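You operate a simulated robot arm through the tools that you are given. There is no shell and no other tool. Be economical: measure what you need, move in short steps, check, and stop when the job is done.

The job below is to be done with a simulated two-armed robot. You get a single attempt, and the scene is never put back.

## Task
Draw out the side extension and tighten the strap pad on it.
Fine: extension fully out, its loose knob tight; hold the pad while the strap handle is drawn to the yellow mark. Set down upright: strap pad.

It is judged by the outcome, as a careful person would: the job done as asked, and still so three seconds after it is handed in. It fails if anything else is knocked over, pushed out of place, dropped, spilled or broken.

## Robot
Two 7-joint arms with two-finger parallel grippers on one trunk, on a base that drives. Base frame: it is fixed to the floor where the robot stands at the start and does not move with it; the origin is under the middle of the robot, x ahead of it, y to its left, z up. Readings come in mm, degrees, newtons and seconds.
The left shoulder is at the start at [70, 134, 976], the right one opposite. With the tool pointing down near the work surface each hand reaches from about 100 to 640 mm from the robot's upright axis, wherever it stands, measured 20 degrees to its own side. Places, roughly: extension knob [600, -200, 600]; side extension [700, 0, 600]; strap handle [700, 300, 800]; top of the extension [700, 0, 600]. Payload 1.57 kg a hand.
The TCP of each hand is the grasp point between the finger pads, 30 mm short of the fingertips. In the tool frame z runs along the fingers and y along their closing line. Largest opening 80 mm; finger width 17, thickness 12; the body of the gripper, 40 by 82 mm, starts 80 mm behind the TCP.
Orientation is that of the tool frame in the base frame, as [roll, pitch, yaw] about the fixed x, y, z axes, in that order (R = Rz(yaw) Ry(pitch) Rx(roll)). With the fingers straight down and closing along the base's y, the tool's x points along the base's -x, its y along +y and its z along -z.

## Interface
- The arms move only by the tool servo_tool. It takes "left_commands", "right_commands" or both (then of equal length, played together; a hand with none holds still); each is a list of rows, each a list of 3 entries, a list of its own where there are three numbers: the closure, from 0 (fully open) to 1 (shut), then the shift along the tool's x, y, z in mm, then the turn, a rotation vector about the tool's x, y, z in degrees. In form: [[hand, [x, y, z], [wx, wy, wz]], ...]. A call has 1 to 20 rows; each row is the pose to reach, as a shift and turn from the pose commanded when the call began, along the tool's axes at that moment. A row lasts 0.2 s, in which the tool goes at most 50 mm and 8.6 degrees; a call with a longer step from one row to the next is refused whole, and so is a gripper value outside its range. A pose out of reach is approached as far as the arm can. The call stops where the force on the tool passes 60 N (or 10 N more than at its start, if that is more) or the arm is blocked; 0.2 s more then pass. Each finger travels about 153 mm/s and halts on what it meets, pressing with about 28 N; the grip force reading is that of the motor and also rises with nothing between the fingers. The clock runs only during rows and for 0.2 s after the last one: add rows that repeat a pose to give the fingers time. It gives the time, the measured TCP pose, the force on the tool (base axes), the opening and the grip force at its end, in the units of the frame above (readings bear some noise), with the torque about the TCP (base axes, N m) and any sound that the robot's microphone picked up, and new pictures: "views" is both (left out), scene, wrist or none (wrist: the cameras of the hands that moved).
- Cameras (640 x 400 px; columns grow to the right, rows downward): "scene" is now at [139.1, 8.4, 1207.6]; the picture's right is [0.07, -1.00, 0.00], its down [-0.53, -0.04, -0.85] and it looks along [0.85, 0.06, -0.53] (base axes); focal length 231 px, centre (320, 200). "left" rides on the left gripper at [72, 7, -122] in its tool frame; the picture's right is [-0.09, 1.00, 0.00], its down [-0.84, -0.08, -0.54] and it looks along [-0.54, -0.05, 0.84] (tool axes); focal length 238 px, centre (320, 200). "right" rides on the right gripper at [72, -7, -122] in its tool frame; the picture's right is [0.09, 1.00, 0.00], its down [-0.84, 0.08, -0.54] and it looks along [-0.54, 0.05, 0.84] (tool axes); focal length 238 px, centre (320, 200). There is no depth. A picture from a camera that has moved, and an enlarged one, comes with that camera's place and axes in the base frame and with its lens.
- slide_trunk(by): slides the trunk up (or, below 0, down) by that many mm; the arms and the scene camera ride with it, the base frame stays. It gives what a move gives, with no picture.
- drive_base(legs): drives the robot by 1 to 6 legs, each [ahead, left, turn to the left] in mm, mm and degrees, along the robot's own axes; the way and the turn of a leg run together, so that a leg with both is an arc; at most 1500 mm and 180 degrees a leg. The arms and the cameras ride along, it lands a little off, and it stops where it bumps. It gives what a move gives, and a new picture of the scene camera.
- turn_head(pan, tilt): turns the head with the scene camera to pan (to the left, within 86 degrees either way) and tilt (down, from -29 to 69), counted from straight ahead of the robot. It gives what a move gives, and a new picture of the scene camera.
- inspect(camera, box): a new picture of the part [left, top, right, bottom] of that camera's present view, enlarged. No time passes.
- hand_in(): hands the job in; it is judged then, once.

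Go step by step. Nothing tells you exact positions but the pictures and the camera data: compare them with the known pose of the tool, close in by small moves and look again before you grip or let go. The budget is 120 turns and 260 pictures, counting those below and the enlarged ones. Unless the task says otherwise, let go and move clear before handing in, and close with one line.

The tools are called after "Emit:" as a command line: name --argument value ..., lists and objects as JSON in quotes. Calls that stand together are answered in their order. servo_tool: Moves the arms, as the interface text tells. Its arguments: {"type":"object","properties":{"left_commands":{"type":"array","items":{"type":"array"}},"right_commands":{"type":"array","items":{"type":"array"}},"views":{"type":"string","enum":["both","scene","wrist","none"]}},"required":[]} The other tools are called the same way: slide_trunk (by) slides the trunk up or down; drive_base (legs) drives the base; turn_head (pan, tilt) turns the head that bears the scene camera; inspect (camera, box) takes an enlarged picture of a part of a camera's view; hand_in () hands the job in.

At the start:

```text
clock: 0.0
left_tool_pos: [433.5, 322.2, 1083.6]
left_tool_rot: [179.9, -0.1, -179.9]
left_ft_force: [-0.9, 0.5, -0.2]
left_ft_torque: [-0.01, -0.02, -0.01]
left_finger_gap: 80.1
left_finger_force: 0.0
right_tool_pos: [447.4, -112.9, 1080.3]
right_tool_rot: [-180.0, 0.1, 179.9]
right_ft_force: [0.1, -0.7, -0.2]
right_ft_torque: [-0.02, 0.01, -0.02]
right_finger_gap: 79.8
right_finger_force: 0.1
trunk travel left (down, up): [-550.0, 390.0]
robot x, y, heading: [1.5, 1.9, -0.1]
head pan, tilt: [3.9, 32.0]
```

scene: 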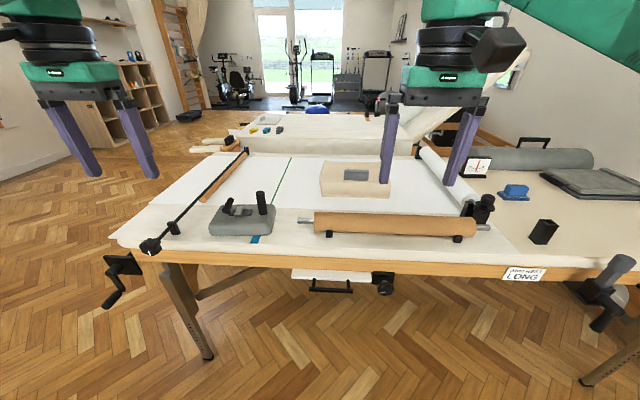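
right: 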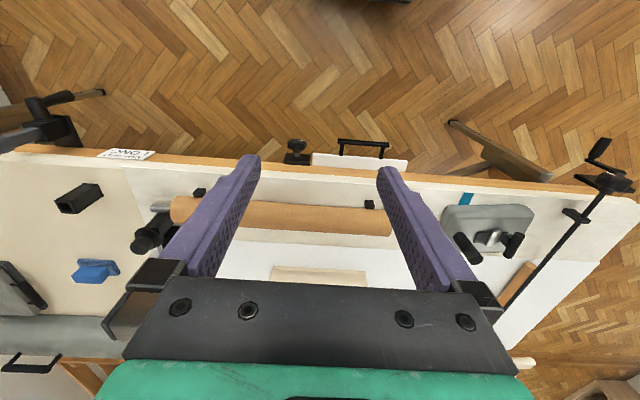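
left: 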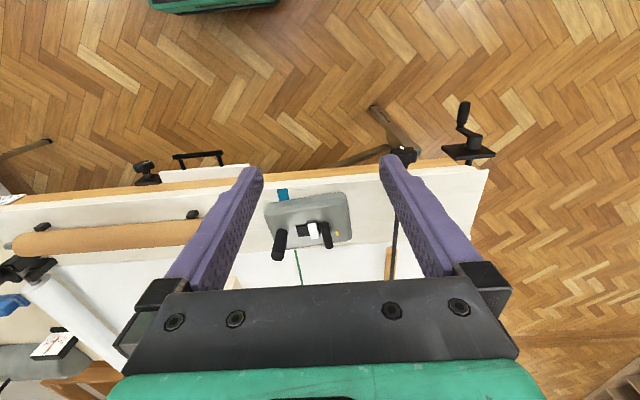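

I see a table with a side extension (white board with a black bar handle) under the near edge, a knob to its right, and a grey strap pad on the table with two posts. I take a closer look at these.

Emit:
inspect --camera "scene" --box '[260, 240, 420, 340]'

Emit:
inspect --camera "scene" --box '[190, 170, 318, 250]'

Emit:
inspect --camera "left" --box '[250, 170, 378, 270]'

Emit:
inspect --camera "left" --box '[90, 120, 290, 220]'

```text
4.00 times, centred on (340, 290) of scene
camera zoom: at [139.1, 8.4, 1207.6], right [0.07, -1.0, 0.0], down [-0.53, -0.04, -0.85], along [0.85, 0.06, -0.53], focal length 924 px, centre (240, -160)
```

zoom: 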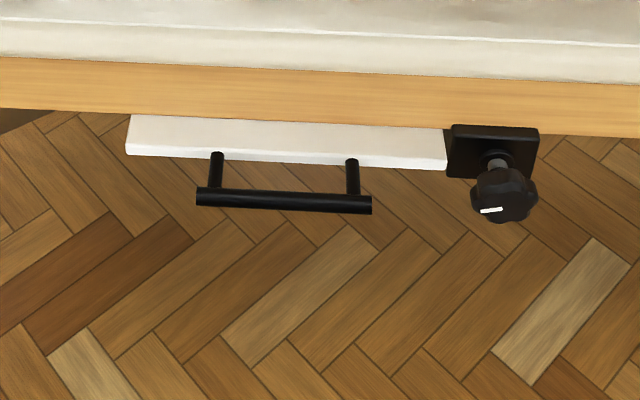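

```text
5.00 times, centred on (254, 210) of scene
camera zoom: at [139.1, 8.4, 1207.6], right [0.07, -1.0, 0.0], down [-0.53, -0.04, -0.85], along [0.85, 0.06, -0.53], focal length 1154 px, centre (650, 150)
```

zoom: 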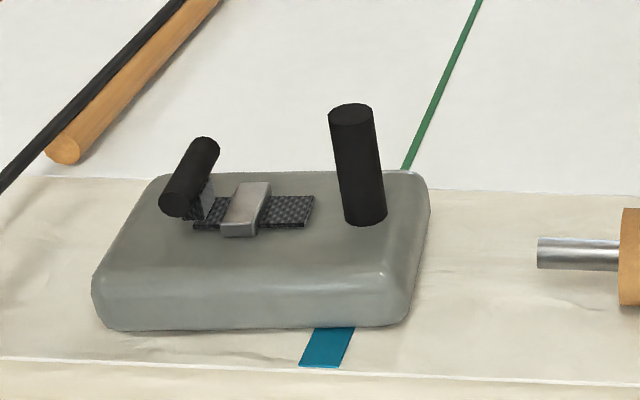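

```text
4.00 times, centred on (314, 220) of left
camera zoom: at [360.4, 328.3, 1204.0], right [0.09, 1.0, 0.0], down [0.84, -0.08, 0.54], along [0.54, -0.05, -0.84], focal length 953 px, centre (344, 120)
```

zoom: 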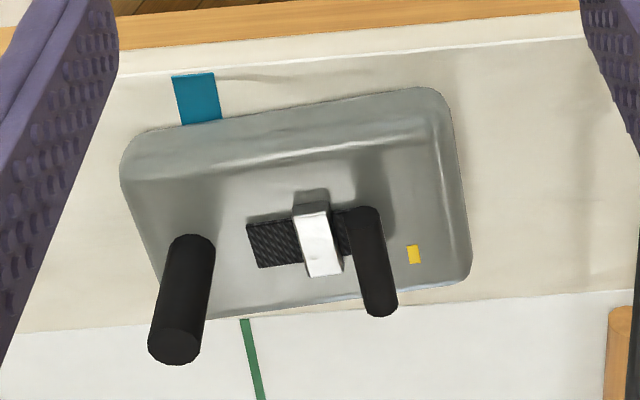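

```text
3.20 times, centred on (190, 170) of left
camera zoom: at [360.4, 328.3, 1204.0], right [0.09, 1.0, 0.0], down [0.84, -0.08, 0.54], along [0.54, -0.05, -0.84], focal length 763 px, centre (736, 296)
```

zoom: 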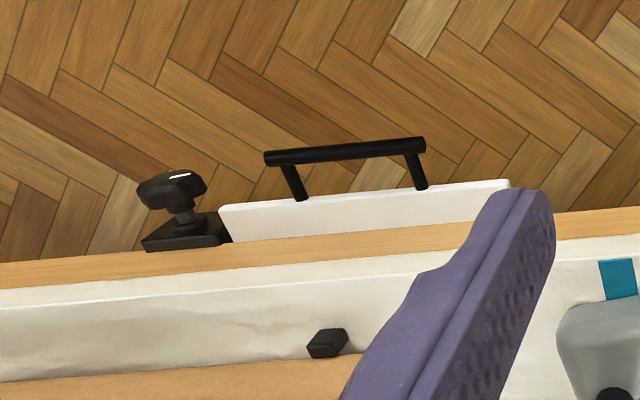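

The side extension's handle bar is at about (558, 6, 649) and the knob at about (581, -153, 637). The pad's fixed post top is at about (690, 216, 879) and its strap handle at about (680, 313, 843). I'll lower the trunk and back off a little to make room to pull.

Emit:
slide_trunk --by -230

Emit:
drive_base --legs '[[-150, 0, 0]]'

```text
clock: 2.4
left_tool_pos: [432.5, 320.4, 852.4]
left_tool_rot: [-179.9, 0.0, -179.8]
left_ft_force: [0.0, 0.1, -0.1]
left_ft_torque: [0.03, 0.0, -0.02]
left_finger_gap: 80.0
left_finger_force: 0.0
right_tool_pos: [445.8, -111.5, 849.6]
right_tool_rot: [-180.0, 0.1, 179.9]
right_ft_force: [-0.5, 0.1, -0.8]
right_ft_torque: [0.0, 0.0, -0.01]
right_finger_gap: 79.9
right_finger_force: 0.2
trunk travel left (down, up): [-320.0, 620.0]
robot x, y, heading: [1.0, -1.2, 0.1]
head pan, tilt: [3.9, 32.0]
```

```text
clock: 3.8
left_tool_pos: [282.9, 321.8, 853.8]
left_tool_rot: [-179.9, 0.1, 179.8]
left_ft_force: [-0.1, 0.9, -0.2]
left_ft_torque: [-0.02, -0.01, 0.02]
left_finger_gap: 80.1
left_finger_force: 0.0
right_tool_pos: [294.2, -112.8, 850.7]
right_tool_rot: [180.0, 0.1, 179.8]
right_ft_force: [-0.2, 0.1, 0.2]
right_ft_torque: [-0.01, -0.01, 0.0]
right_finger_gap: 80.0
right_finger_force: 0.0
trunk travel left (down, up): [-320.0, 620.0]
robot x, y, heading: [-150.7, -1.6, -0.1]
head pan, tilt: [3.9, 32.0]
camera scene: at [-12.5, 8.1, 977.7], right [0.07, -1.0, 0.0], down [-0.53, -0.04, -0.85], along [0.85, 0.06, -0.53], focal length 231 px, centre (320, 200)
```

scene: 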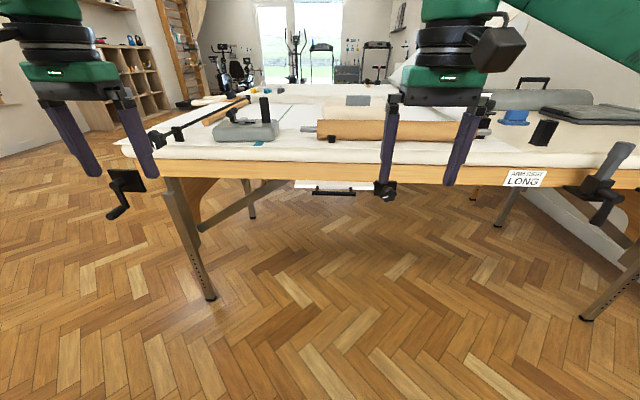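

The arms are clear and the extension front is in view. Now I turn the right hand to point forward with its fingers closing vertically, staying short of the bar.

Emit:
servo_tool --right_commands '[[0, [-8, 7, 13], [4.33, -4.33, -4.33]], [0, [-16, 15, 25], [8.66, -8.66, -8.66]], [0, [-24, 22, 38], [13, -13, -13]], [0, [-32, 30, 50], [17.3, -17.3, -17.3]], [0, [-40, 37, 63], [21.65, -21.65, -21.65]], [0, [-47, 45, 76], [26, -26, -26]], [0, [-55, 52, 88], [30.3, -30.3, -30.3]], [0, [-63, 60, 101], [34.6, -34.6, -34.6]], [0, [-71, 67, 114], [39, -39, -39]], [0, [-79, 74, 126], [43.3, -43.3, -43.3]], [0, [-87, 82, 139], [47.6, -47.6, -47.6]], [0, [-95, 89, 152], [52, -52, -52]], [0, [-102, 97, 164], [56.3, -56.3, -56.3]], [0, [-110, 104, 177], [60.6, -60.6, -60.6]], [0, [-118, 112, 189], [65, -65, -65]], [0, [-126, 119, 202], [69.28, -69.28, -69.28]], [0, [-126, 119, 202], [69.28, -69.28, -69.28]]]'

```text
clock: 7.4
left_tool_pos: [282.7, 320.6, 854.1]
left_tool_rot: [-180.0, 0.0, 180.0]
left_ft_force: [0.0, 0.1, 0.5]
left_ft_torque: [0.0, 0.02, 0.01]
left_finger_gap: 79.9
left_finger_force: 0.1
right_tool_pos: [423.1, 6.4, 647.3]
right_tool_rot: [-89.9, -0.1, -90.2]
right_ft_force: [0.0, -0.1, 0.2]
right_ft_torque: [-0.03, 0.01, 0.0]
right_finger_gap: 79.8
right_finger_force: 0.0
trunk travel left (down, up): [-320.0, 620.0]
robot x, y, heading: [-152.4, -0.4, 0.3]
head pan, tilt: [3.9, 32.0]
camera scene: at [-11.9, 8.1, 977.6], right [0.07, -1.0, 0.0], down [-0.53, -0.04, -0.85], along [0.85, 0.06, -0.53], focal length 231 px, centre (320, 200)
camera right: at [301.3, -65.8, 655.2], right [0.0, -0.09, -1.0], down [-0.54, 0.84, -0.08], along [0.84, 0.54, -0.05], focal length 238 px, centre (320, 200)
```

scene: 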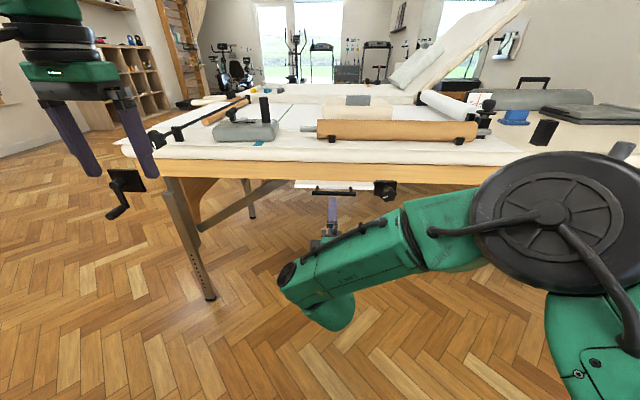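
right: 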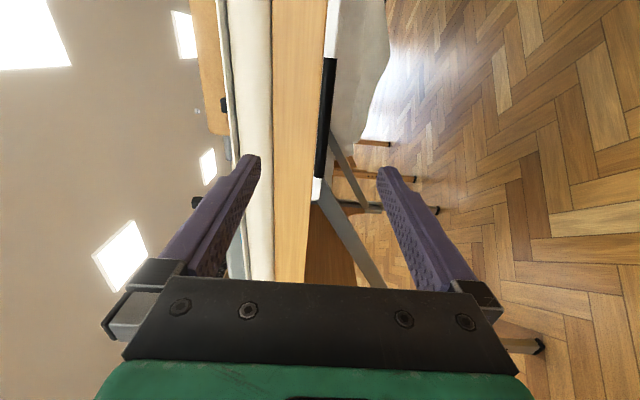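

The bar sits between the finger planes at about z 646. I advance until the tips just pass the bar, stopping short of the panel.

Emit:
servo_tool --right_commands '[[0, [0, 0, 40], [0, 0, 0]], [0, [0, 0, 80], [0, 0, 0]], [0, [0, 0, 110], [0, 0, 0]], [0, [0, 0, 122], [0, 0, 0]]]'

```text
clock: 8.4
left_tool_pos: [283.3, 321.1, 854.1]
left_tool_rot: [-180.0, 0.0, 179.9]
left_ft_force: [0.3, -0.2, 0.0]
left_ft_torque: [-0.02, -0.03, 0.01]
left_finger_gap: 80.0
left_finger_force: 0.1
right_tool_pos: [545.3, 7.5, 647.8]
right_tool_rot: [-90.1, 0.0, -90.2]
right_ft_force: [0.0, -0.8, 0.0]
right_ft_torque: [0.01, 0.01, 0.02]
right_finger_gap: 79.9
right_finger_force: 0.1
trunk travel left (down, up): [-320.0, 620.0]
robot x, y, heading: [-149.8, -1.3, -0.1]
head pan, tilt: [3.9, 32.0]
camera scene: at [-11.7, 8.2, 977.5], right [0.07, -1.0, 0.0], down [-0.53, -0.04, -0.85], along [0.85, 0.06, -0.53], focal length 231 px, centre (320, 200)
camera right: at [423.2, -65.0, 655.5], right [0.0, -0.09, -1.0], down [-0.54, 0.84, -0.08], along [0.84, 0.54, -0.05], focal length 238 px, centre (320, 200)
```

scene: 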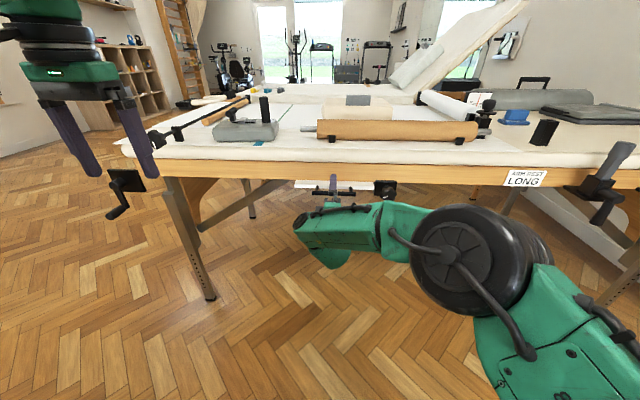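
right: 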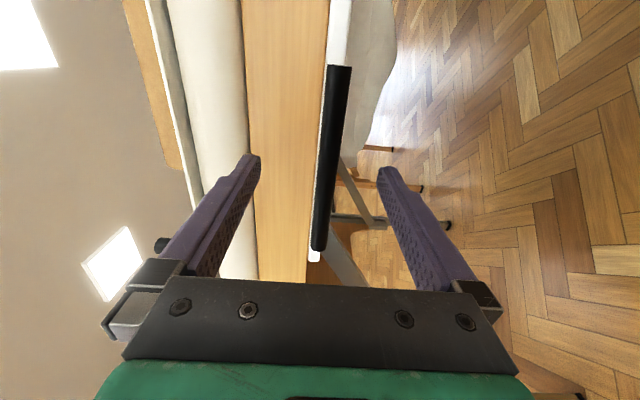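

The bar lies between the fingertips. I close on it.

Emit:
servo_tool --right_commands '[[0.5, [0, 0, 0], [0, 0, 0]], [1, [0, 0, 0], [0, 0, 0]], [1, [0, 0, 0], [0, 0, 0]], [1, [0, 0, 0], [0, 0, 0]]]'

```text
clock: 9.4
left_tool_pos: [285.0, 321.0, 852.0]
left_tool_rot: [179.9, -0.1, 179.9]
left_ft_force: [-0.1, 0.3, -0.6]
left_ft_torque: [0.01, -0.02, -0.02]
left_finger_gap: 79.9
left_finger_force: 0.0
right_tool_pos: [545.4, 6.7, 644.2]
right_tool_rot: [-90.4, 0.0, -90.1]
right_ft_force: [-2.6, -0.8, -14.8]
right_ft_torque: [-0.07, 0.29, 0.14]
right_finger_gap: 12.8
right_finger_force: 29.8
trunk travel left (down, up): [-320.0, 620.0]
robot x, y, heading: [-153.8, 1.9, -0.2]
head pan, tilt: [3.9, 32.0]
camera scene: at [-9.5, 8.0, 977.0], right [0.07, -1.0, 0.0], down [-0.53, -0.03, -0.85], along [0.84, 0.06, -0.53], focal length 231 px, centre (320, 200)
camera right: at [423.7, -65.0, 652.3], right [-0.01, -0.09, -1.0], down [-0.54, 0.84, -0.07], along [0.84, 0.54, -0.05], focal length 238 px, centre (320, 200)
```

scene: 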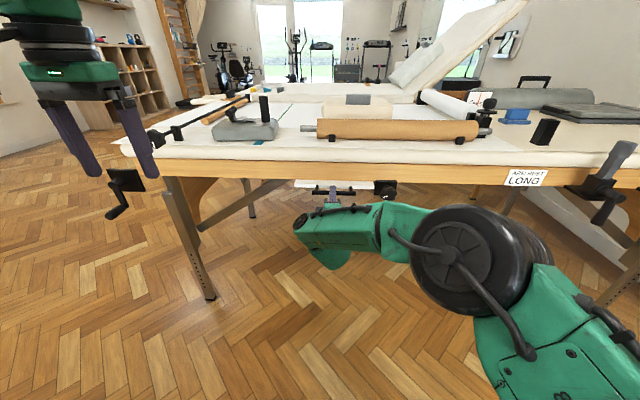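
right: 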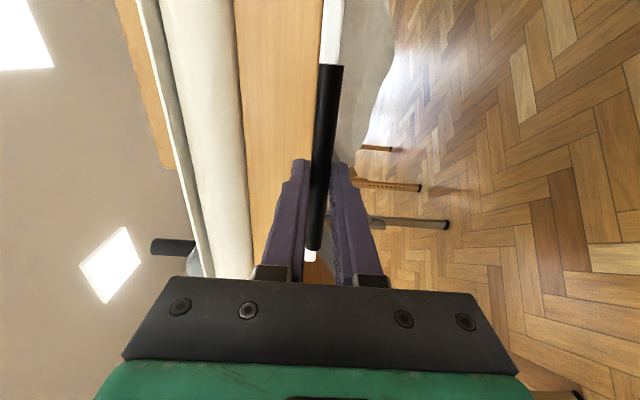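

The grip holds at 12.8 mm. I lower the hand 3 mm to relieve the side force and pull toward the robot.

Emit:
servo_tool --right_commands '[[1, [0, 4, 0], [0, 0, 0]], [1, [0, 4, -5], [0, 0, 0]], [1, [0, 4, -12], [0, 0, 0]], [1, [0, 4, -20], [0, 0, 0]], [1, [0, 4, -28], [0, 0, 0]], [1, [0, 4, -36], [0, 0, 0]], [1, [0, 4, -44], [0, 0, 0]], [1, [0, 4, -52], [0, 0, 0]], [1, [0, 4, -60], [0, 0, 0]]]'

```text
clock: 11.4
left_tool_pos: [283.1, 320.4, 853.7]
left_tool_rot: [-180.0, 0.0, 179.9]
left_ft_force: [-1.0, -0.2, -0.7]
left_ft_torque: [0.01, 0.0, 0.01]
left_finger_gap: 80.0
left_finger_force: 0.0
right_tool_pos: [484.4, 6.5, 644.9]
right_tool_rot: [-89.9, 0.0, -90.2]
right_ft_force: [1.9, 2.0, 1.8]
right_ft_torque: [-0.07, -0.04, 0.48]
right_finger_gap: 12.5
right_finger_force: 29.4
trunk travel left (down, up): [-320.0, 620.0]
robot x, y, heading: [-151.2, -1.3, -0.1]
head pan, tilt: [3.9, 32.0]
camera scene: at [-11.9, 8.6, 977.6], right [0.07, -1.0, 0.0], down [-0.53, -0.04, -0.85], along [0.85, 0.06, -0.53], focal length 231 px, centre (320, 200)
camera right: at [362.6, -65.4, 651.1], right [0.0, -0.09, -1.0], down [-0.54, 0.84, -0.08], along [0.84, 0.54, -0.05], focal length 238 px, centre (320, 200)
```

scene: 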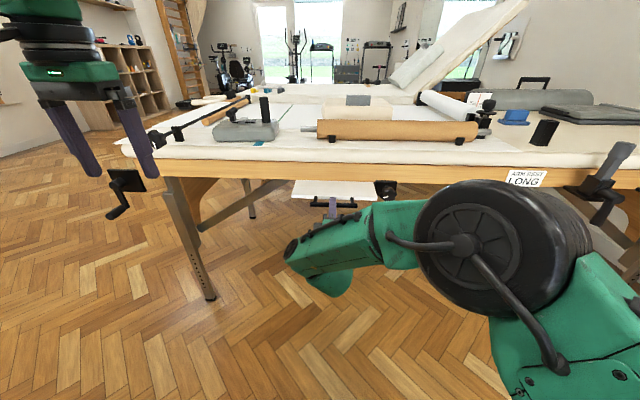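
right: 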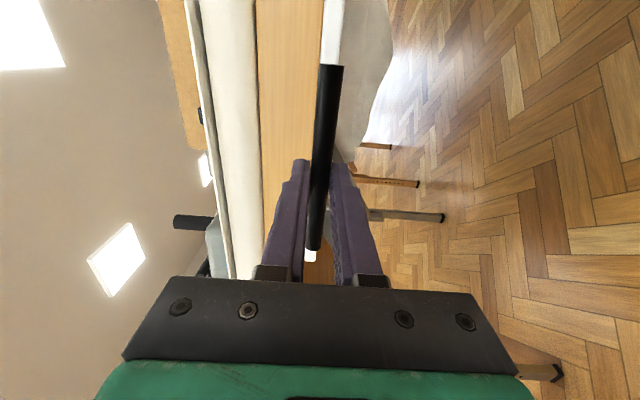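

The extension slides out freely. I keep pulling.

Emit:
servo_tool --right_commands '[[1, [0, 0, -8], [0, 0, 0]], [1, [0, 0, -16], [0, 0, 0]], [1, [0, 0, -24], [0, 0, 0]], [1, [0, 0, -32], [0, 0, 0]], [1, [0, 0, -40], [0, 0, 0]], [1, [0, 0, -48], [0, 0, 0]], [1, [0, 0, -56], [0, 0, 0]], [1, [0, 0, -64], [0, 0, 0]], [1, [0, 0, -72], [0, 0, 0]], [1, [0, 0, -80], [0, 0, 0]], [1, [0, 0, -88], [0, 0, 0]], [1, [0, 0, -96], [0, 0, 0]], [1, [0, 0, -104], [0, 0, 0]], [1, [0, 0, -112], [0, 0, 0]]]' --views "scene"

```text
clock: 14.4
left_tool_pos: [284.9, 320.5, 852.6]
left_tool_rot: [180.0, -0.2, 179.8]
left_ft_force: [0.1, -0.4, 0.8]
left_ft_torque: [-0.03, 0.0, 0.02]
left_finger_gap: 79.7
left_finger_force: 0.1
right_tool_pos: [381.1, -18.6, 646.3]
right_tool_rot: [-91.5, 3.3, -94.1]
right_ft_force: [-9.2, -1.0, -7.7]
right_ft_torque: [-0.05, 2.8, 0.25]
right_finger_gap: 6.4
right_finger_force: 20.7
trunk travel left (down, up): [-320.0, 620.0]
robot x, y, heading: [-151.9, -0.8, -0.4]
head pan, tilt: [3.9, 32.0]
camera scene: at [-10.3, 8.1, 977.0], right [0.06, -1.0, 0.0], down [-0.53, -0.03, -0.85], along [0.84, 0.05, -0.53], focal length 231 px, centre (320, 200)
```

scene: 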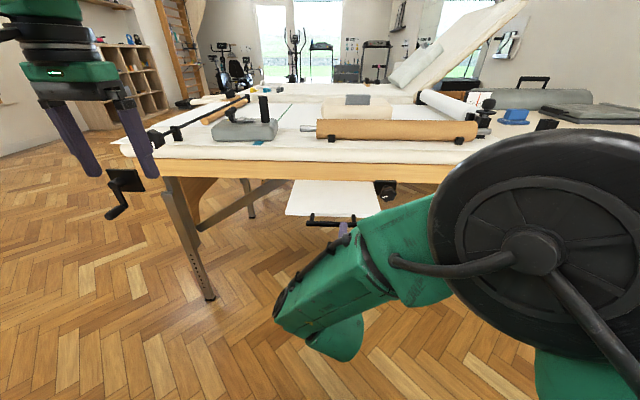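

The fingers are slipping off the bar, either at the arm's limit or at the extension's end stop. I open, back the hand off and look.

Emit:
servo_tool --right_commands '[[0, [0, 0, 0], [0, 0, 0]], [0, [0, 0, 0], [0, 0, 0]], [0, [0, 0, 0], [0, 0, 0]]]' --views "both"

Emit:
inspect --camera "scene" --box '[260, 160, 420, 260]'

```text
clock: 15.2
left_tool_pos: [282.8, 321.1, 852.2]
left_tool_rot: [-180.0, 0.0, 179.9]
left_ft_force: [-0.2, -1.4, -0.1]
left_ft_torque: [0.02, 0.02, 0.01]
left_finger_gap: 79.8
left_finger_force: 0.1
right_tool_pos: [381.6, -14.9, 652.6]
right_tool_rot: [-90.5, 3.7, -93.6]
right_ft_force: [0.3, 0.0, -0.5]
right_ft_torque: [-0.01, 0.01, 0.0]
right_finger_gap: 79.9
right_finger_force: 0.1
trunk travel left (down, up): [-320.0, 620.0]
robot x, y, heading: [-148.8, -3.3, -0.1]
head pan, tilt: [3.9, 32.0]
camera scene: at [-11.8, 8.2, 977.5], right [0.07, -1.0, 0.0], down [-0.53, -0.04, -0.85], along [0.85, 0.06, -0.53], focal length 231 px, centre (320, 200)
camera right: at [256.8, -79.5, 655.9], right [-0.01, -0.03, -1.0], down [-0.49, 0.87, -0.02], along [0.87, 0.49, -0.02], focal length 238 px, centre (320, 200)
```

scene: 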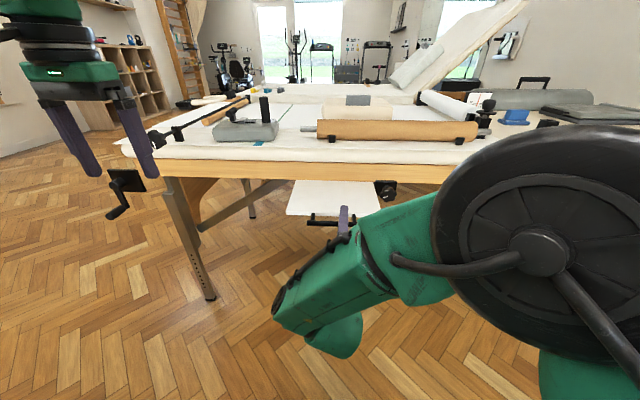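
right: 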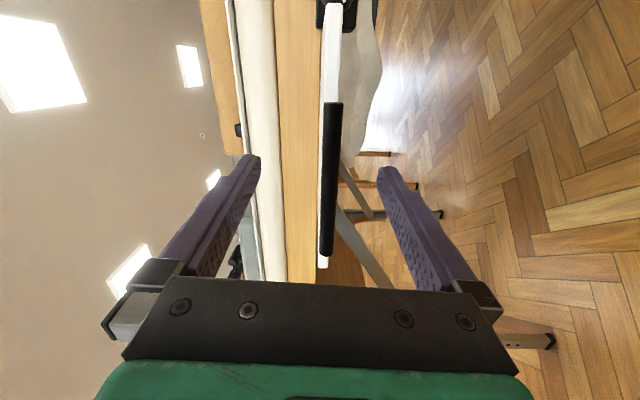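

```text
4.00 times, centred on (340, 210) of scene
camera zoom: at [-11.8, 8.2, 977.5], right [0.07, -1.0, 0.0], down [-0.53, -0.04, -0.85], along [0.85, 0.06, -0.53], focal length 924 px, centre (240, 160)
```

zoom: 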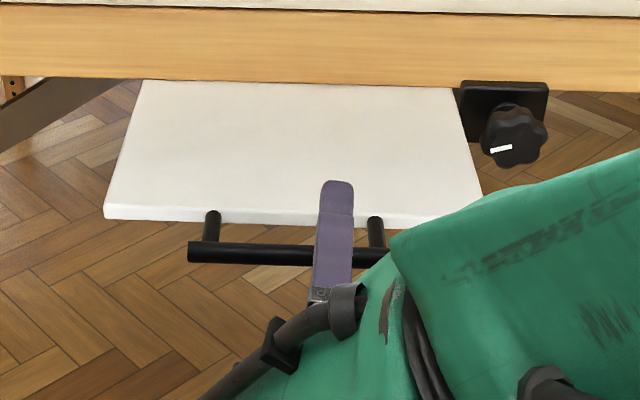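

The bar is now at about x 423. The extension came out about 135 mm and the arm hit its own limit, so I drive back 170 mm for room and regrasp.

Emit:
drive_base --legs '[[-170, 0, 0]]'

```text
clock: 16.7
left_tool_pos: [112.2, 322.0, 853.8]
left_tool_rot: [-180.0, 0.1, 179.9]
left_ft_force: [0.1, 0.0, 0.0]
left_ft_torque: [-0.01, -0.02, 0.01]
left_finger_gap: 79.9
left_finger_force: 0.0
right_tool_pos: [211.4, -13.0, 655.7]
right_tool_rot: [-90.1, 3.8, -93.5]
right_ft_force: [-0.4, -0.1, 0.2]
right_ft_torque: [0.0, 0.01, 0.0]
right_finger_gap: 79.7
right_finger_force: 0.1
trunk travel left (down, up): [-320.0, 620.0]
robot x, y, heading: [-326.6, 2.4, -0.2]
head pan, tilt: [3.9, 32.0]
camera scene: at [-183.5, 8.6, 977.7], right [0.07, -1.0, 0.0], down [-0.53, -0.04, -0.85], along [0.85, 0.06, -0.53], focal length 231 px, centre (320, 200)
```

scene: 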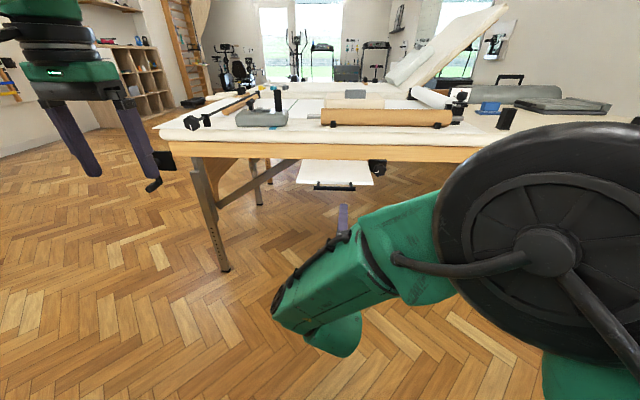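

Next I reach forward again in part, to check the pose before the regrasp.

Emit:
servo_tool --right_commands '[[0, [0, 0, 40], [0, 0, 0]], [0, [0, 0, 80], [0, 0, 0]], [0, [0, 0, 120], [0, 0, 0]], [0, [0, 0, 150], [0, 0, 0]], [0, [0, 0, 150], [0, 0, 0]]]' --views "wrist"

```text
clock: 17.9
left_tool_pos: [112.0, 320.9, 852.9]
left_tool_rot: [-179.9, 0.0, 179.9]
left_ft_force: [0.3, 0.1, 0.3]
left_ft_torque: [-0.03, 0.04, -0.02]
left_finger_gap: 80.1
left_finger_force: 0.1
right_tool_pos: [361.1, -23.0, 655.4]
right_tool_rot: [-90.3, 3.9, -93.4]
right_ft_force: [0.6, -0.2, 0.3]
right_ft_torque: [0.03, 0.03, 0.0]
right_finger_gap: 79.9
right_finger_force: 0.1
trunk travel left (down, up): [-320.0, 620.0]
robot x, y, heading: [-321.7, 3.1, -0.2]
head pan, tilt: [3.9, 32.0]
camera right: at [235.7, -87.0, 657.9], right [0.0, -0.02, -1.0], down [-0.49, 0.87, -0.02], along [0.87, 0.49, -0.02], focal length 238 px, centre (320, 200)
```

right: 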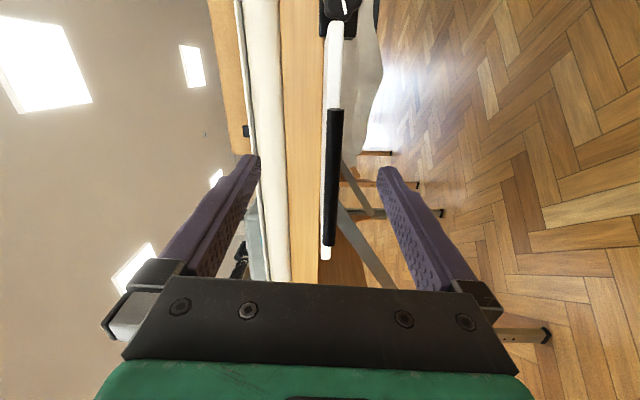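

Emit:
servo_tool --right_commands '[[0, [-32, 12, 0], [0, -3.4, -3.9]], [0, [-32, 12, 30], [0, -3.4, -3.9]], [0, [-32, 12, 50], [0, -3.4, -3.9]], [0, [-32, 12, 50], [0, -3.4, -3.9]]]' --views "both"

Emit:
inspect --camera "scene" --box '[270, 140, 398, 220]'

```text
clock: 18.9
left_tool_pos: [112.0, 320.5, 853.3]
left_tool_rot: [-179.9, 0.1, 180.0]
left_ft_force: [-0.2, 0.3, 0.0]
left_ft_torque: [0.03, 0.01, -0.01]
left_finger_gap: 80.2
left_finger_force: 0.1
right_tool_pos: [412.1, 8.9, 644.6]
right_tool_rot: [-90.1, 0.0, -90.0]
right_ft_force: [0.0, -1.0, -0.5]
right_ft_torque: [-0.02, -0.01, -0.01]
right_finger_gap: 80.2
right_finger_force: 0.0
trunk travel left (down, up): [-320.0, 620.0]
robot x, y, heading: [-321.2, 2.9, 0.0]
head pan, tilt: [3.9, 32.0]
camera scene: at [-182.9, 8.6, 977.6], right [0.07, -1.0, 0.0], down [-0.53, -0.04, -0.85], along [0.85, 0.06, -0.53], focal length 231 px, centre (320, 200)
camera right: at [291.3, -63.6, 652.1], right [0.0, -0.09, -1.0], down [-0.54, 0.84, -0.08], along [0.84, 0.54, -0.05], focal length 238 px, centre (320, 200)
```

scene: 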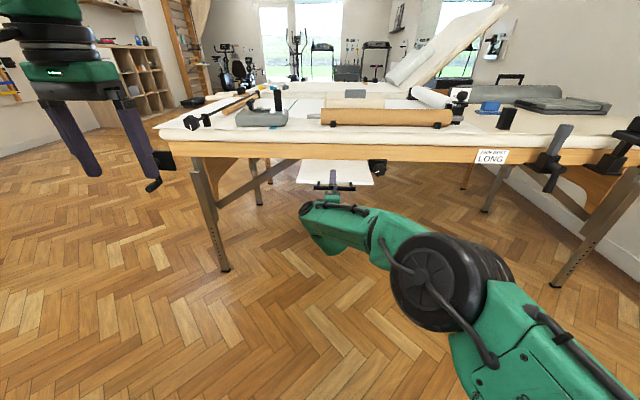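
right: 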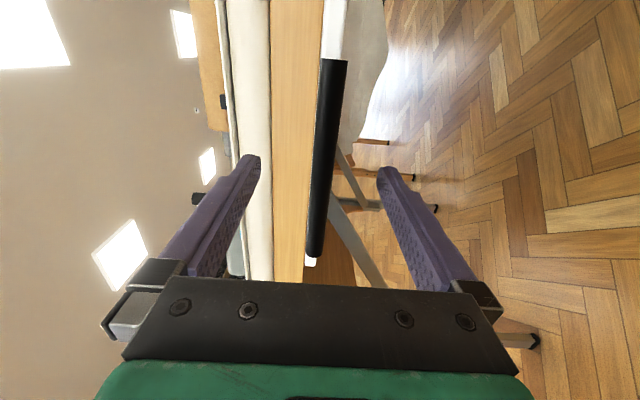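

```text
5.00 times, centred on (334, 180) of scene
camera zoom: at [-182.9, 8.6, 977.6], right [0.07, -1.0, 0.0], down [-0.53, -0.04, -0.85], along [0.85, 0.06, -0.53], focal length 1154 px, centre (250, 300)
```

zoom: 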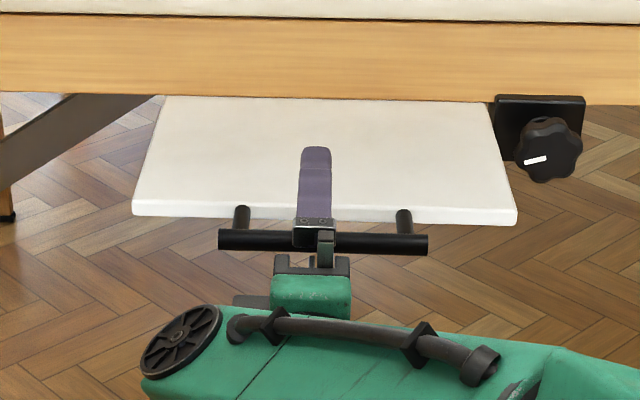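

The bar is between the fingers again. I close and pull.

Emit:
servo_tool --right_commands '[[0.6, [0, 2, 0], [0, 0, 0]], [1, [0, 3, 0], [0, 0, 0]], [1, [0, 3, 0], [0, 0, 0]], [1, [0, 3, 0], [0, 0, 0]], [1, [0, 3, -8], [0, 0, 0]], [1, [0, 3, -16], [0, 0, 0]], [1, [0, 3, -24], [0, 0, 0]], [1, [0, 3, -32], [0, 0, 0]], [1, [0, 3, -40], [0, 0, 0]], [1, [0, 3, -48], [0, 0, 0]], [1, [0, 3, -56], [0, 0, 0]], [1, [0, 3, -64], [0, 0, 0]], [1, [0, 3, -72], [0, 0, 0]], [1, [0, 3, -80], [0, 0, 0]], [1, [0, 3, -88], [0, 0, 0]], [1, [0, 3, -96], [0, 0, 0]]]' --views "both"

Emit:
inspect --camera "scene" --box '[270, 140, 398, 220]'

```text
clock: 22.3
left_tool_pos: [111.5, 321.4, 852.9]
left_tool_rot: [-180.0, 0.0, 179.9]
left_ft_force: [0.2, 0.0, 0.2]
left_ft_torque: [0.02, -0.02, -0.01]
left_finger_gap: 80.1
left_finger_force: 0.0
right_tool_pos: [317.3, 7.5, 641.2]
right_tool_rot: [-90.2, 0.2, -90.0]
right_ft_force: [-0.4, 0.0, -0.4]
right_ft_torque: [-0.01, 0.01, 0.02]
right_finger_gap: 0.0
right_finger_force: 22.0
trunk travel left (down, up): [-320.0, 620.0]
robot x, y, heading: [-320.0, 1.4, -0.1]
head pan, tilt: [3.9, 32.0]
camera scene: at [-182.8, 8.7, 977.6], right [0.07, -1.0, 0.0], down [-0.53, -0.04, -0.85], along [0.85, 0.06, -0.53], focal length 231 px, centre (320, 200)
camera right: at [196.0, -65.2, 649.3], right [0.0, -0.09, -1.0], down [-0.54, 0.84, -0.08], along [0.84, 0.54, -0.05], focal length 238 px, centre (320, 200)
```

scene: 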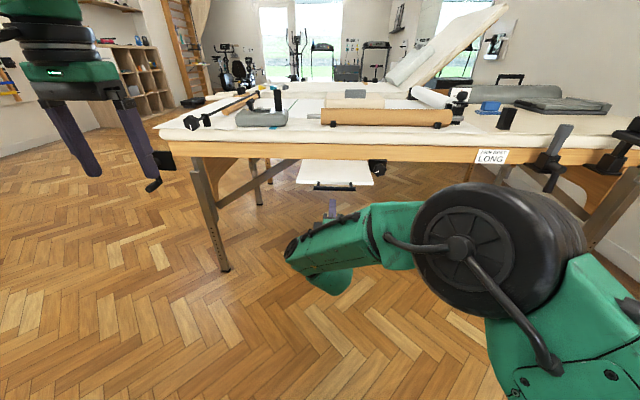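
right: 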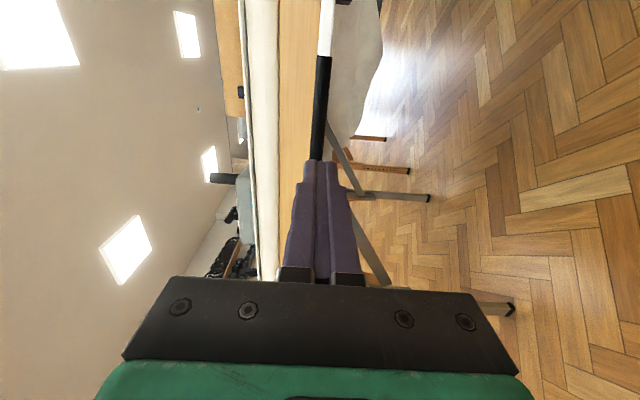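

```text
5.00 times, centred on (334, 180) of scene
camera zoom: at [-182.8, 8.7, 977.6], right [0.07, -1.0, 0.0], down [-0.53, -0.04, -0.85], along [0.85, 0.06, -0.53], focal length 1154 px, centre (250, 300)
```

zoom: 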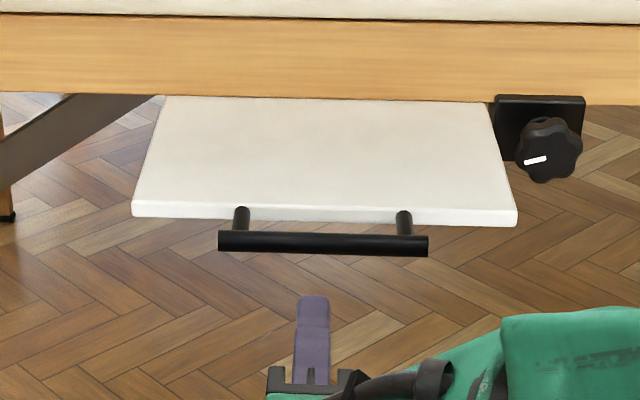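

The bar stayed at x 425 while the fingers slid off, which suggests the end stop. I regrasp deeper and pull a short way to read the force and confirm.

Emit:
servo_tool --right_commands '[[0, [0, 0, 0], [0, 0, 0]], [0, [0, 0, 0], [0, 0, 0]], [0, [0, 0, 40], [0, 0, 0]], [0, [0, 0, 80], [0, 0, 0]], [0, [0, 0, 97], [0, 0, 0]], [0.7, [0, 0, 97], [0, 0, 0]], [1, [0, 0, 97], [0, 0, 0]], [1, [0, 0, 97], [0, 0, 0]], [1, [0, 0, 97], [0, 0, 0]]]' --views "wrist"

Emit:
servo_tool --right_commands '[[1, [0, 0, -4], [0, 0, 0]], [1, [0, 0, -8], [0, 0, 0]], [1, [0, 0, -8], [0, 0, 0]]]' --views "wrist"

```text
clock: 24.3
left_tool_pos: [110.8, 321.2, 853.9]
left_tool_rot: [180.0, 0.1, 179.8]
left_ft_force: [0.5, 0.1, -1.6]
left_ft_torque: [-0.04, 0.0, -0.01]
left_finger_gap: 79.9
left_finger_force: 0.1
right_tool_pos: [413.1, 7.5, 643.5]
right_tool_rot: [-89.9, -0.1, -90.1]
right_ft_force: [1.2, 0.4, 3.7]
right_ft_torque: [-0.05, -0.03, -0.03]
right_finger_gap: 12.9
right_finger_force: 29.7
trunk travel left (down, up): [-320.0, 620.0]
robot x, y, heading: [-325.3, 2.1, 0.1]
head pan, tilt: [3.9, 32.0]
camera right: at [291.7, -64.3, 651.3], right [0.0, -0.09, -1.0], down [-0.54, 0.84, -0.08], along [0.84, 0.54, -0.05], focal length 238 px, centre (320, 200)
```

right: 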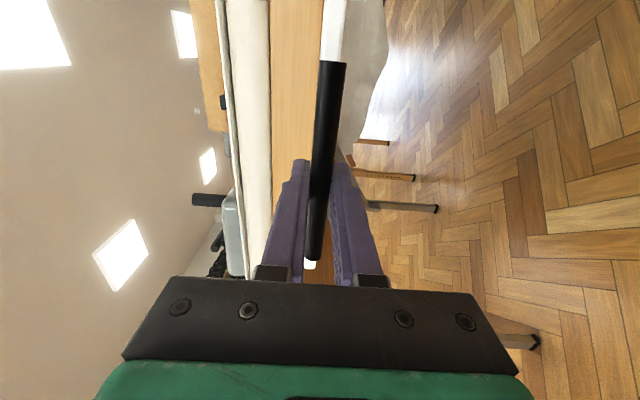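

```text
clock: 25.1
left_tool_pos: [111.9, 321.9, 852.5]
left_tool_rot: [-180.0, -0.1, 180.0]
left_ft_force: [0.3, 0.1, 0.0]
left_ft_torque: [-0.02, 0.02, 0.02]
left_finger_gap: 79.8
left_finger_force: 0.1
right_tool_pos: [407.3, 8.2, 644.3]
right_tool_rot: [-89.9, 0.1, -90.1]
right_ft_force: [27.4, 2.4, 13.5]
right_ft_torque: [-0.01, -0.09, 0.01]
right_finger_gap: 12.7
right_finger_force: 30.1
trunk travel left (down, up): [-320.0, 620.0]
robot x, y, heading: [-320.1, 0.4, -0.3]
head pan, tilt: [3.9, 32.0]
camera right: at [286.3, -64.6, 651.2], right [0.0, -0.09, -1.0], down [-0.54, 0.84, -0.08], along [0.84, 0.54, -0.05], focal length 238 px, centre (320, 200)
```

right: 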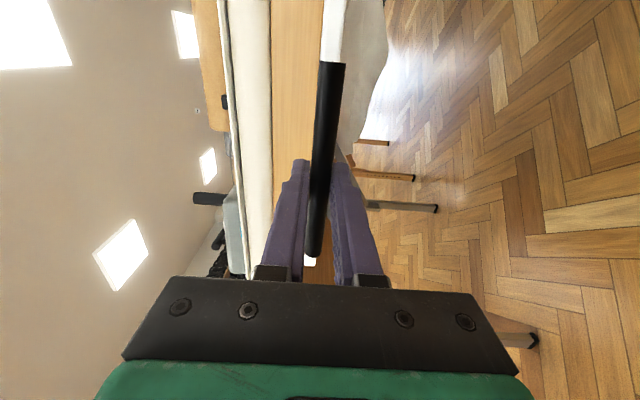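

With 27 N of resistance and no motion, the extension is fully out. I release, back off, and shift the right hand sideways to the knob line, tilted 6° outward to keep clear of the panel.

Emit:
servo_tool --right_commands '[[0, [0, 0, 2], [0, 0, 0]], [0, [0, 0, 2], [0, 0, 0]], [0, [0, 0, 0], [0, 0, 0]], [0, [0, 0, -40], [0, 0, 0]], [0, [0, 0, -80], [0, 0, 0]], [0, [40, 0, -80], [0, -3, 0]], [0, [85, 2, -80], [0, -6, 0]], [0, [130, 5, -80], [0, -6, 0]], [0, [164, 8, -80], [0, -6, 0]], [0, [164, 8, -80], [0, -6, 0]]]' --views "scene"

Emit:
drive_base --legs '[[160, 0, 0]]'

Emit:
inspect --camera "right" --box '[160, 0, 480, 200]'

Emit:
inspect --camera "scene" --box '[260, 160, 420, 260]'

```text
clock: 27.3
left_tool_pos: [110.4, 321.4, 854.0]
left_tool_rot: [179.9, 0.0, 179.9]
left_ft_force: [-0.2, 0.6, -0.7]
left_ft_torque: [0.01, 0.02, -0.01]
left_finger_gap: 80.1
left_finger_force: 0.1
right_tool_pos: [317.0, -85.4, 676.0]
right_tool_rot: [-91.2, 0.0, -85.8]
right_ft_force: [1.2, 0.0, -0.1]
right_ft_torque: [0.0, -0.01, 0.01]
right_finger_gap: 80.0
right_finger_force: 0.1
right hand out of reach, approached as far as the arm can: row 7, 8, 9, 10
trunk travel left (down, up): [-320.0, 620.0]
robot x, y, heading: [-322.7, -3.7, 0.1]
head pan, tilt: [3.9, 32.0]
camera scene: at [-182.8, 8.8, 977.5], right [0.07, -1.0, 0.0], down [-0.53, -0.04, -0.85], along [0.85, 0.06, -0.53], focal length 231 px, centre (320, 200)
```

scene: 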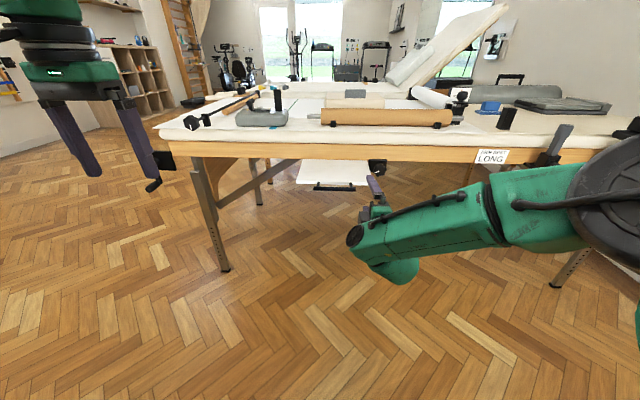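

```text
clock: 28.7
left_tool_pos: [271.4, 320.2, 852.6]
left_tool_rot: [180.0, 0.0, 179.9]
left_ft_force: [0.8, -0.2, 0.0]
left_ft_torque: [0.03, 0.0, -0.01]
left_finger_gap: 80.0
left_finger_force: 0.1
right_tool_pos: [476.1, -86.6, 675.6]
right_tool_rot: [-91.3, 0.0, -85.8]
right_ft_force: [0.5, 0.8, 0.0]
right_ft_torque: [-0.01, 0.01, 0.0]
right_finger_gap: 80.1
right_finger_force: 0.0
trunk travel left (down, up): [-320.0, 620.0]
robot x, y, heading: [-165.3, 1.8, -0.2]
head pan, tilt: [3.9, 32.0]
camera scene: at [-24.3, 7.7, 977.4], right [0.06, -1.0, 0.0], down [-0.53, -0.03, -0.85], along [0.85, 0.05, -0.53], focal length 231 px, centre (320, 200)
```

scene: 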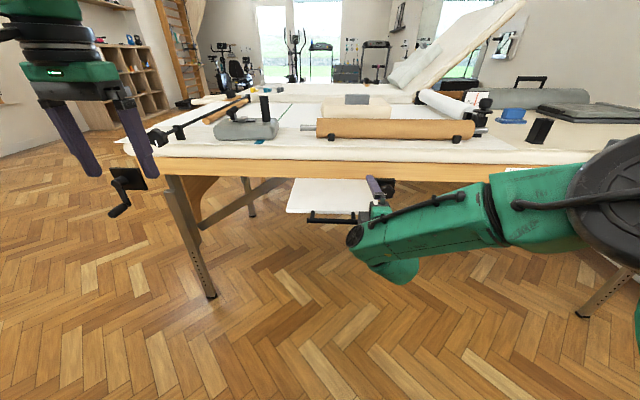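

```text
2.00 times, centred on (320, 100) of right
camera zoom: at [359.6, -167.5, 685.1], right [-0.02, -0.09, -1.0], down [-0.6, 0.8, -0.06], along [0.8, 0.6, -0.07], focal length 477 px, centre (320, 400)
```

zoom: 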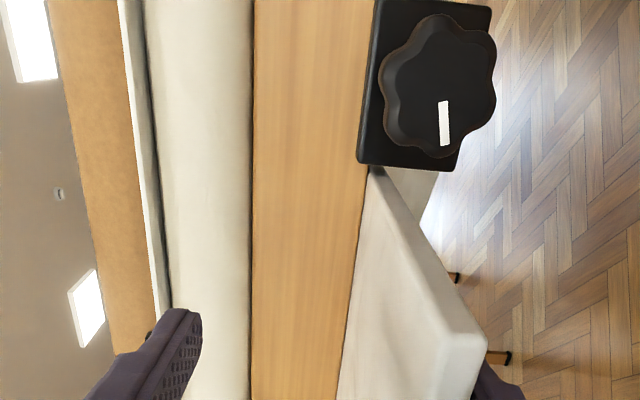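

```text
4.00 times, centred on (340, 210) of scene
camera zoom: at [-24.3, 7.7, 977.4], right [0.06, -1.0, 0.0], down [-0.53, -0.03, -0.85], along [0.85, 0.05, -0.53], focal length 924 px, centre (240, 160)
```

zoom: 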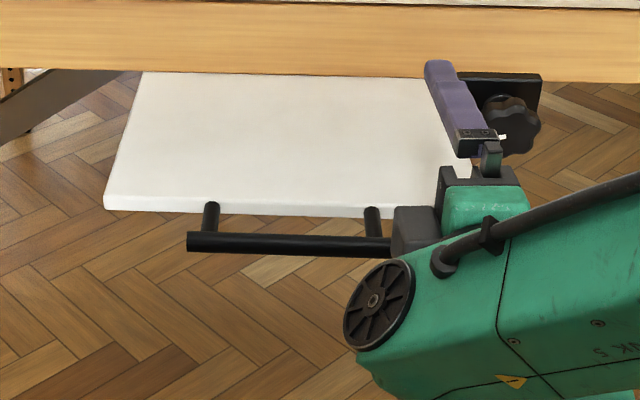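

The hand can't reach that far outboard in this roll, and its fingers now straddle the panel corner without touching it. I back straight out and move the robot to the right so the knob lies in front of its centre.

Emit:
drive_base --legs '[[-130, 0, 0], [0, -155, 0]]'

Emit:
inspect --camera "scene" --box '[180, 140, 340, 240]'

```text
clock: 30.9
left_tool_pos: [142.5, 165.0, 854.3]
left_tool_rot: [179.9, 0.0, 179.7]
left_ft_force: [-0.7, 1.2, 0.9]
left_ft_torque: [0.05, -0.01, -0.04]
left_finger_gap: 80.2
left_finger_force: 0.1
right_tool_pos: [345.7, -240.2, 675.4]
right_tool_rot: [-91.3, 0.1, -85.8]
right_ft_force: [0.3, 0.4, -0.1]
right_ft_torque: [0.0, 0.01, 0.03]
right_finger_gap: 80.0
right_finger_force: 0.1
trunk travel left (down, up): [-320.0, 620.0]
robot x, y, heading: [-293.3, -150.1, -0.7]
head pan, tilt: [3.9, 32.0]
camera scene: at [-154.2, -146.1, 977.6], right [0.06, -1.0, 0.0], down [-0.53, -0.03, -0.85], along [0.85, 0.05, -0.53], focal length 231 px, centre (320, 200)
```

scene: 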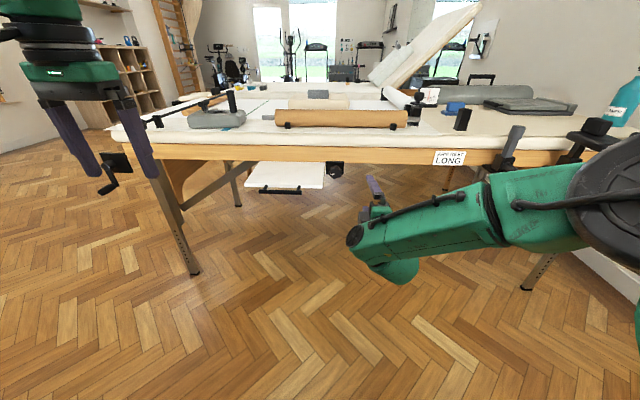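

```text
4.00 times, centred on (260, 190) of scene
camera zoom: at [-154.2, -146.1, 977.6], right [0.06, -1.0, 0.0], down [-0.53, -0.03, -0.85], along [0.85, 0.05, -0.53], focal length 924 px, centre (560, 240)
```

zoom: 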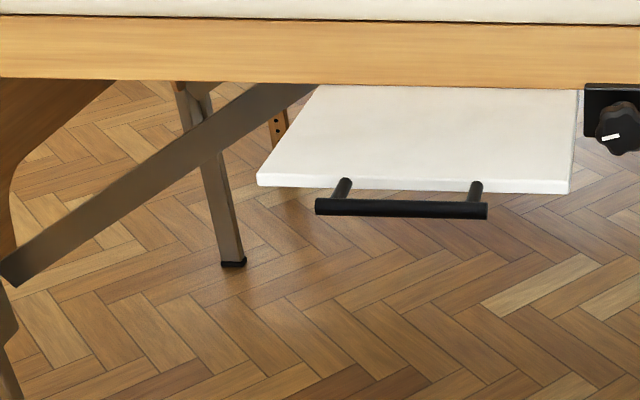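

Emit:
servo_tool --right_commands '[[0, [-40, 18, 0], [0.6, -0.9, 0]], [0, [-78, 35, 20], [1.3, -1.8, 0]], [0, [-78, 35, 60], [1.3, -1.8, 0]], [0, [-78, 35, 100], [1.3, -1.8, 0]], [0, [-78, 35, 130], [1.3, -1.8, 0]], [0, [-78, 35, 130], [1.3, -1.8, 0]]]' --views "both"

Emit:
inspect --camera "scene" --box '[260, 140, 420, 240]'

```text
clock: 32.4
left_tool_pos: [141.9, 167.3, 854.4]
left_tool_rot: [180.0, 0.0, 179.8]
left_ft_force: [-0.4, -0.2, 0.4]
left_ft_torque: [-0.02, -0.04, -0.01]
left_finger_gap: 80.0
left_finger_force: 0.1
right_tool_pos: [466.5, -151.5, 637.0]
right_tool_rot: [-89.9, 0.0, -83.9]
right_ft_force: [-0.3, -0.1, -0.4]
right_ft_torque: [0.01, 0.0, -0.01]
right_finger_gap: 79.9
right_finger_force: 0.1
trunk travel left (down, up): [-320.0, 620.0]
robot x, y, heading: [-296.2, -151.3, -0.2]
head pan, tilt: [3.9, 32.0]
camera scene: at [-154.3, -145.3, 977.6], right [0.06, -1.0, 0.0], down [-0.53, -0.03, -0.85], along [0.85, 0.05, -0.53], focal length 231 px, centre (320, 200)
camera right: at [354.3, -236.1, 645.6], right [0.01, -0.09, -1.0], down [-0.63, 0.78, -0.08], along [0.78, 0.62, -0.05], focal length 238 px, centre (320, 200)
```

scene: 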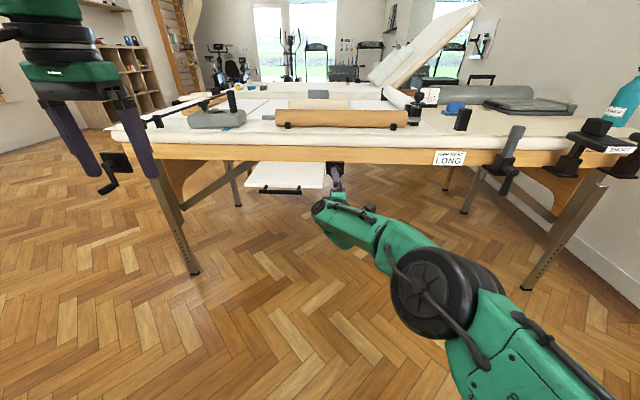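
right: 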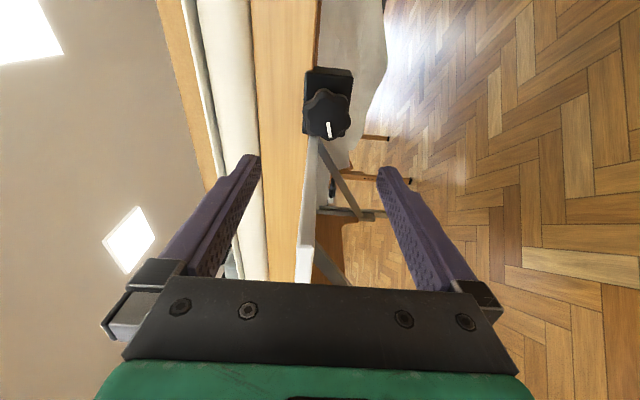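

```text
4.00 times, centred on (340, 190) of scene
camera zoom: at [-154.3, -145.3, 977.6], right [0.06, -1.0, 0.0], down [-0.53, -0.03, -0.85], along [0.85, 0.05, -0.53], focal length 924 px, centre (240, 240)
```

zoom: 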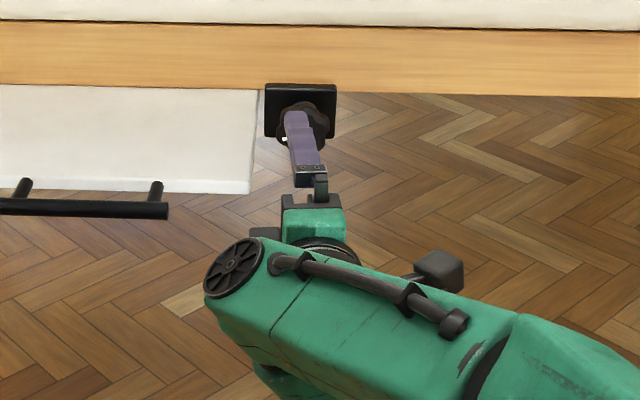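

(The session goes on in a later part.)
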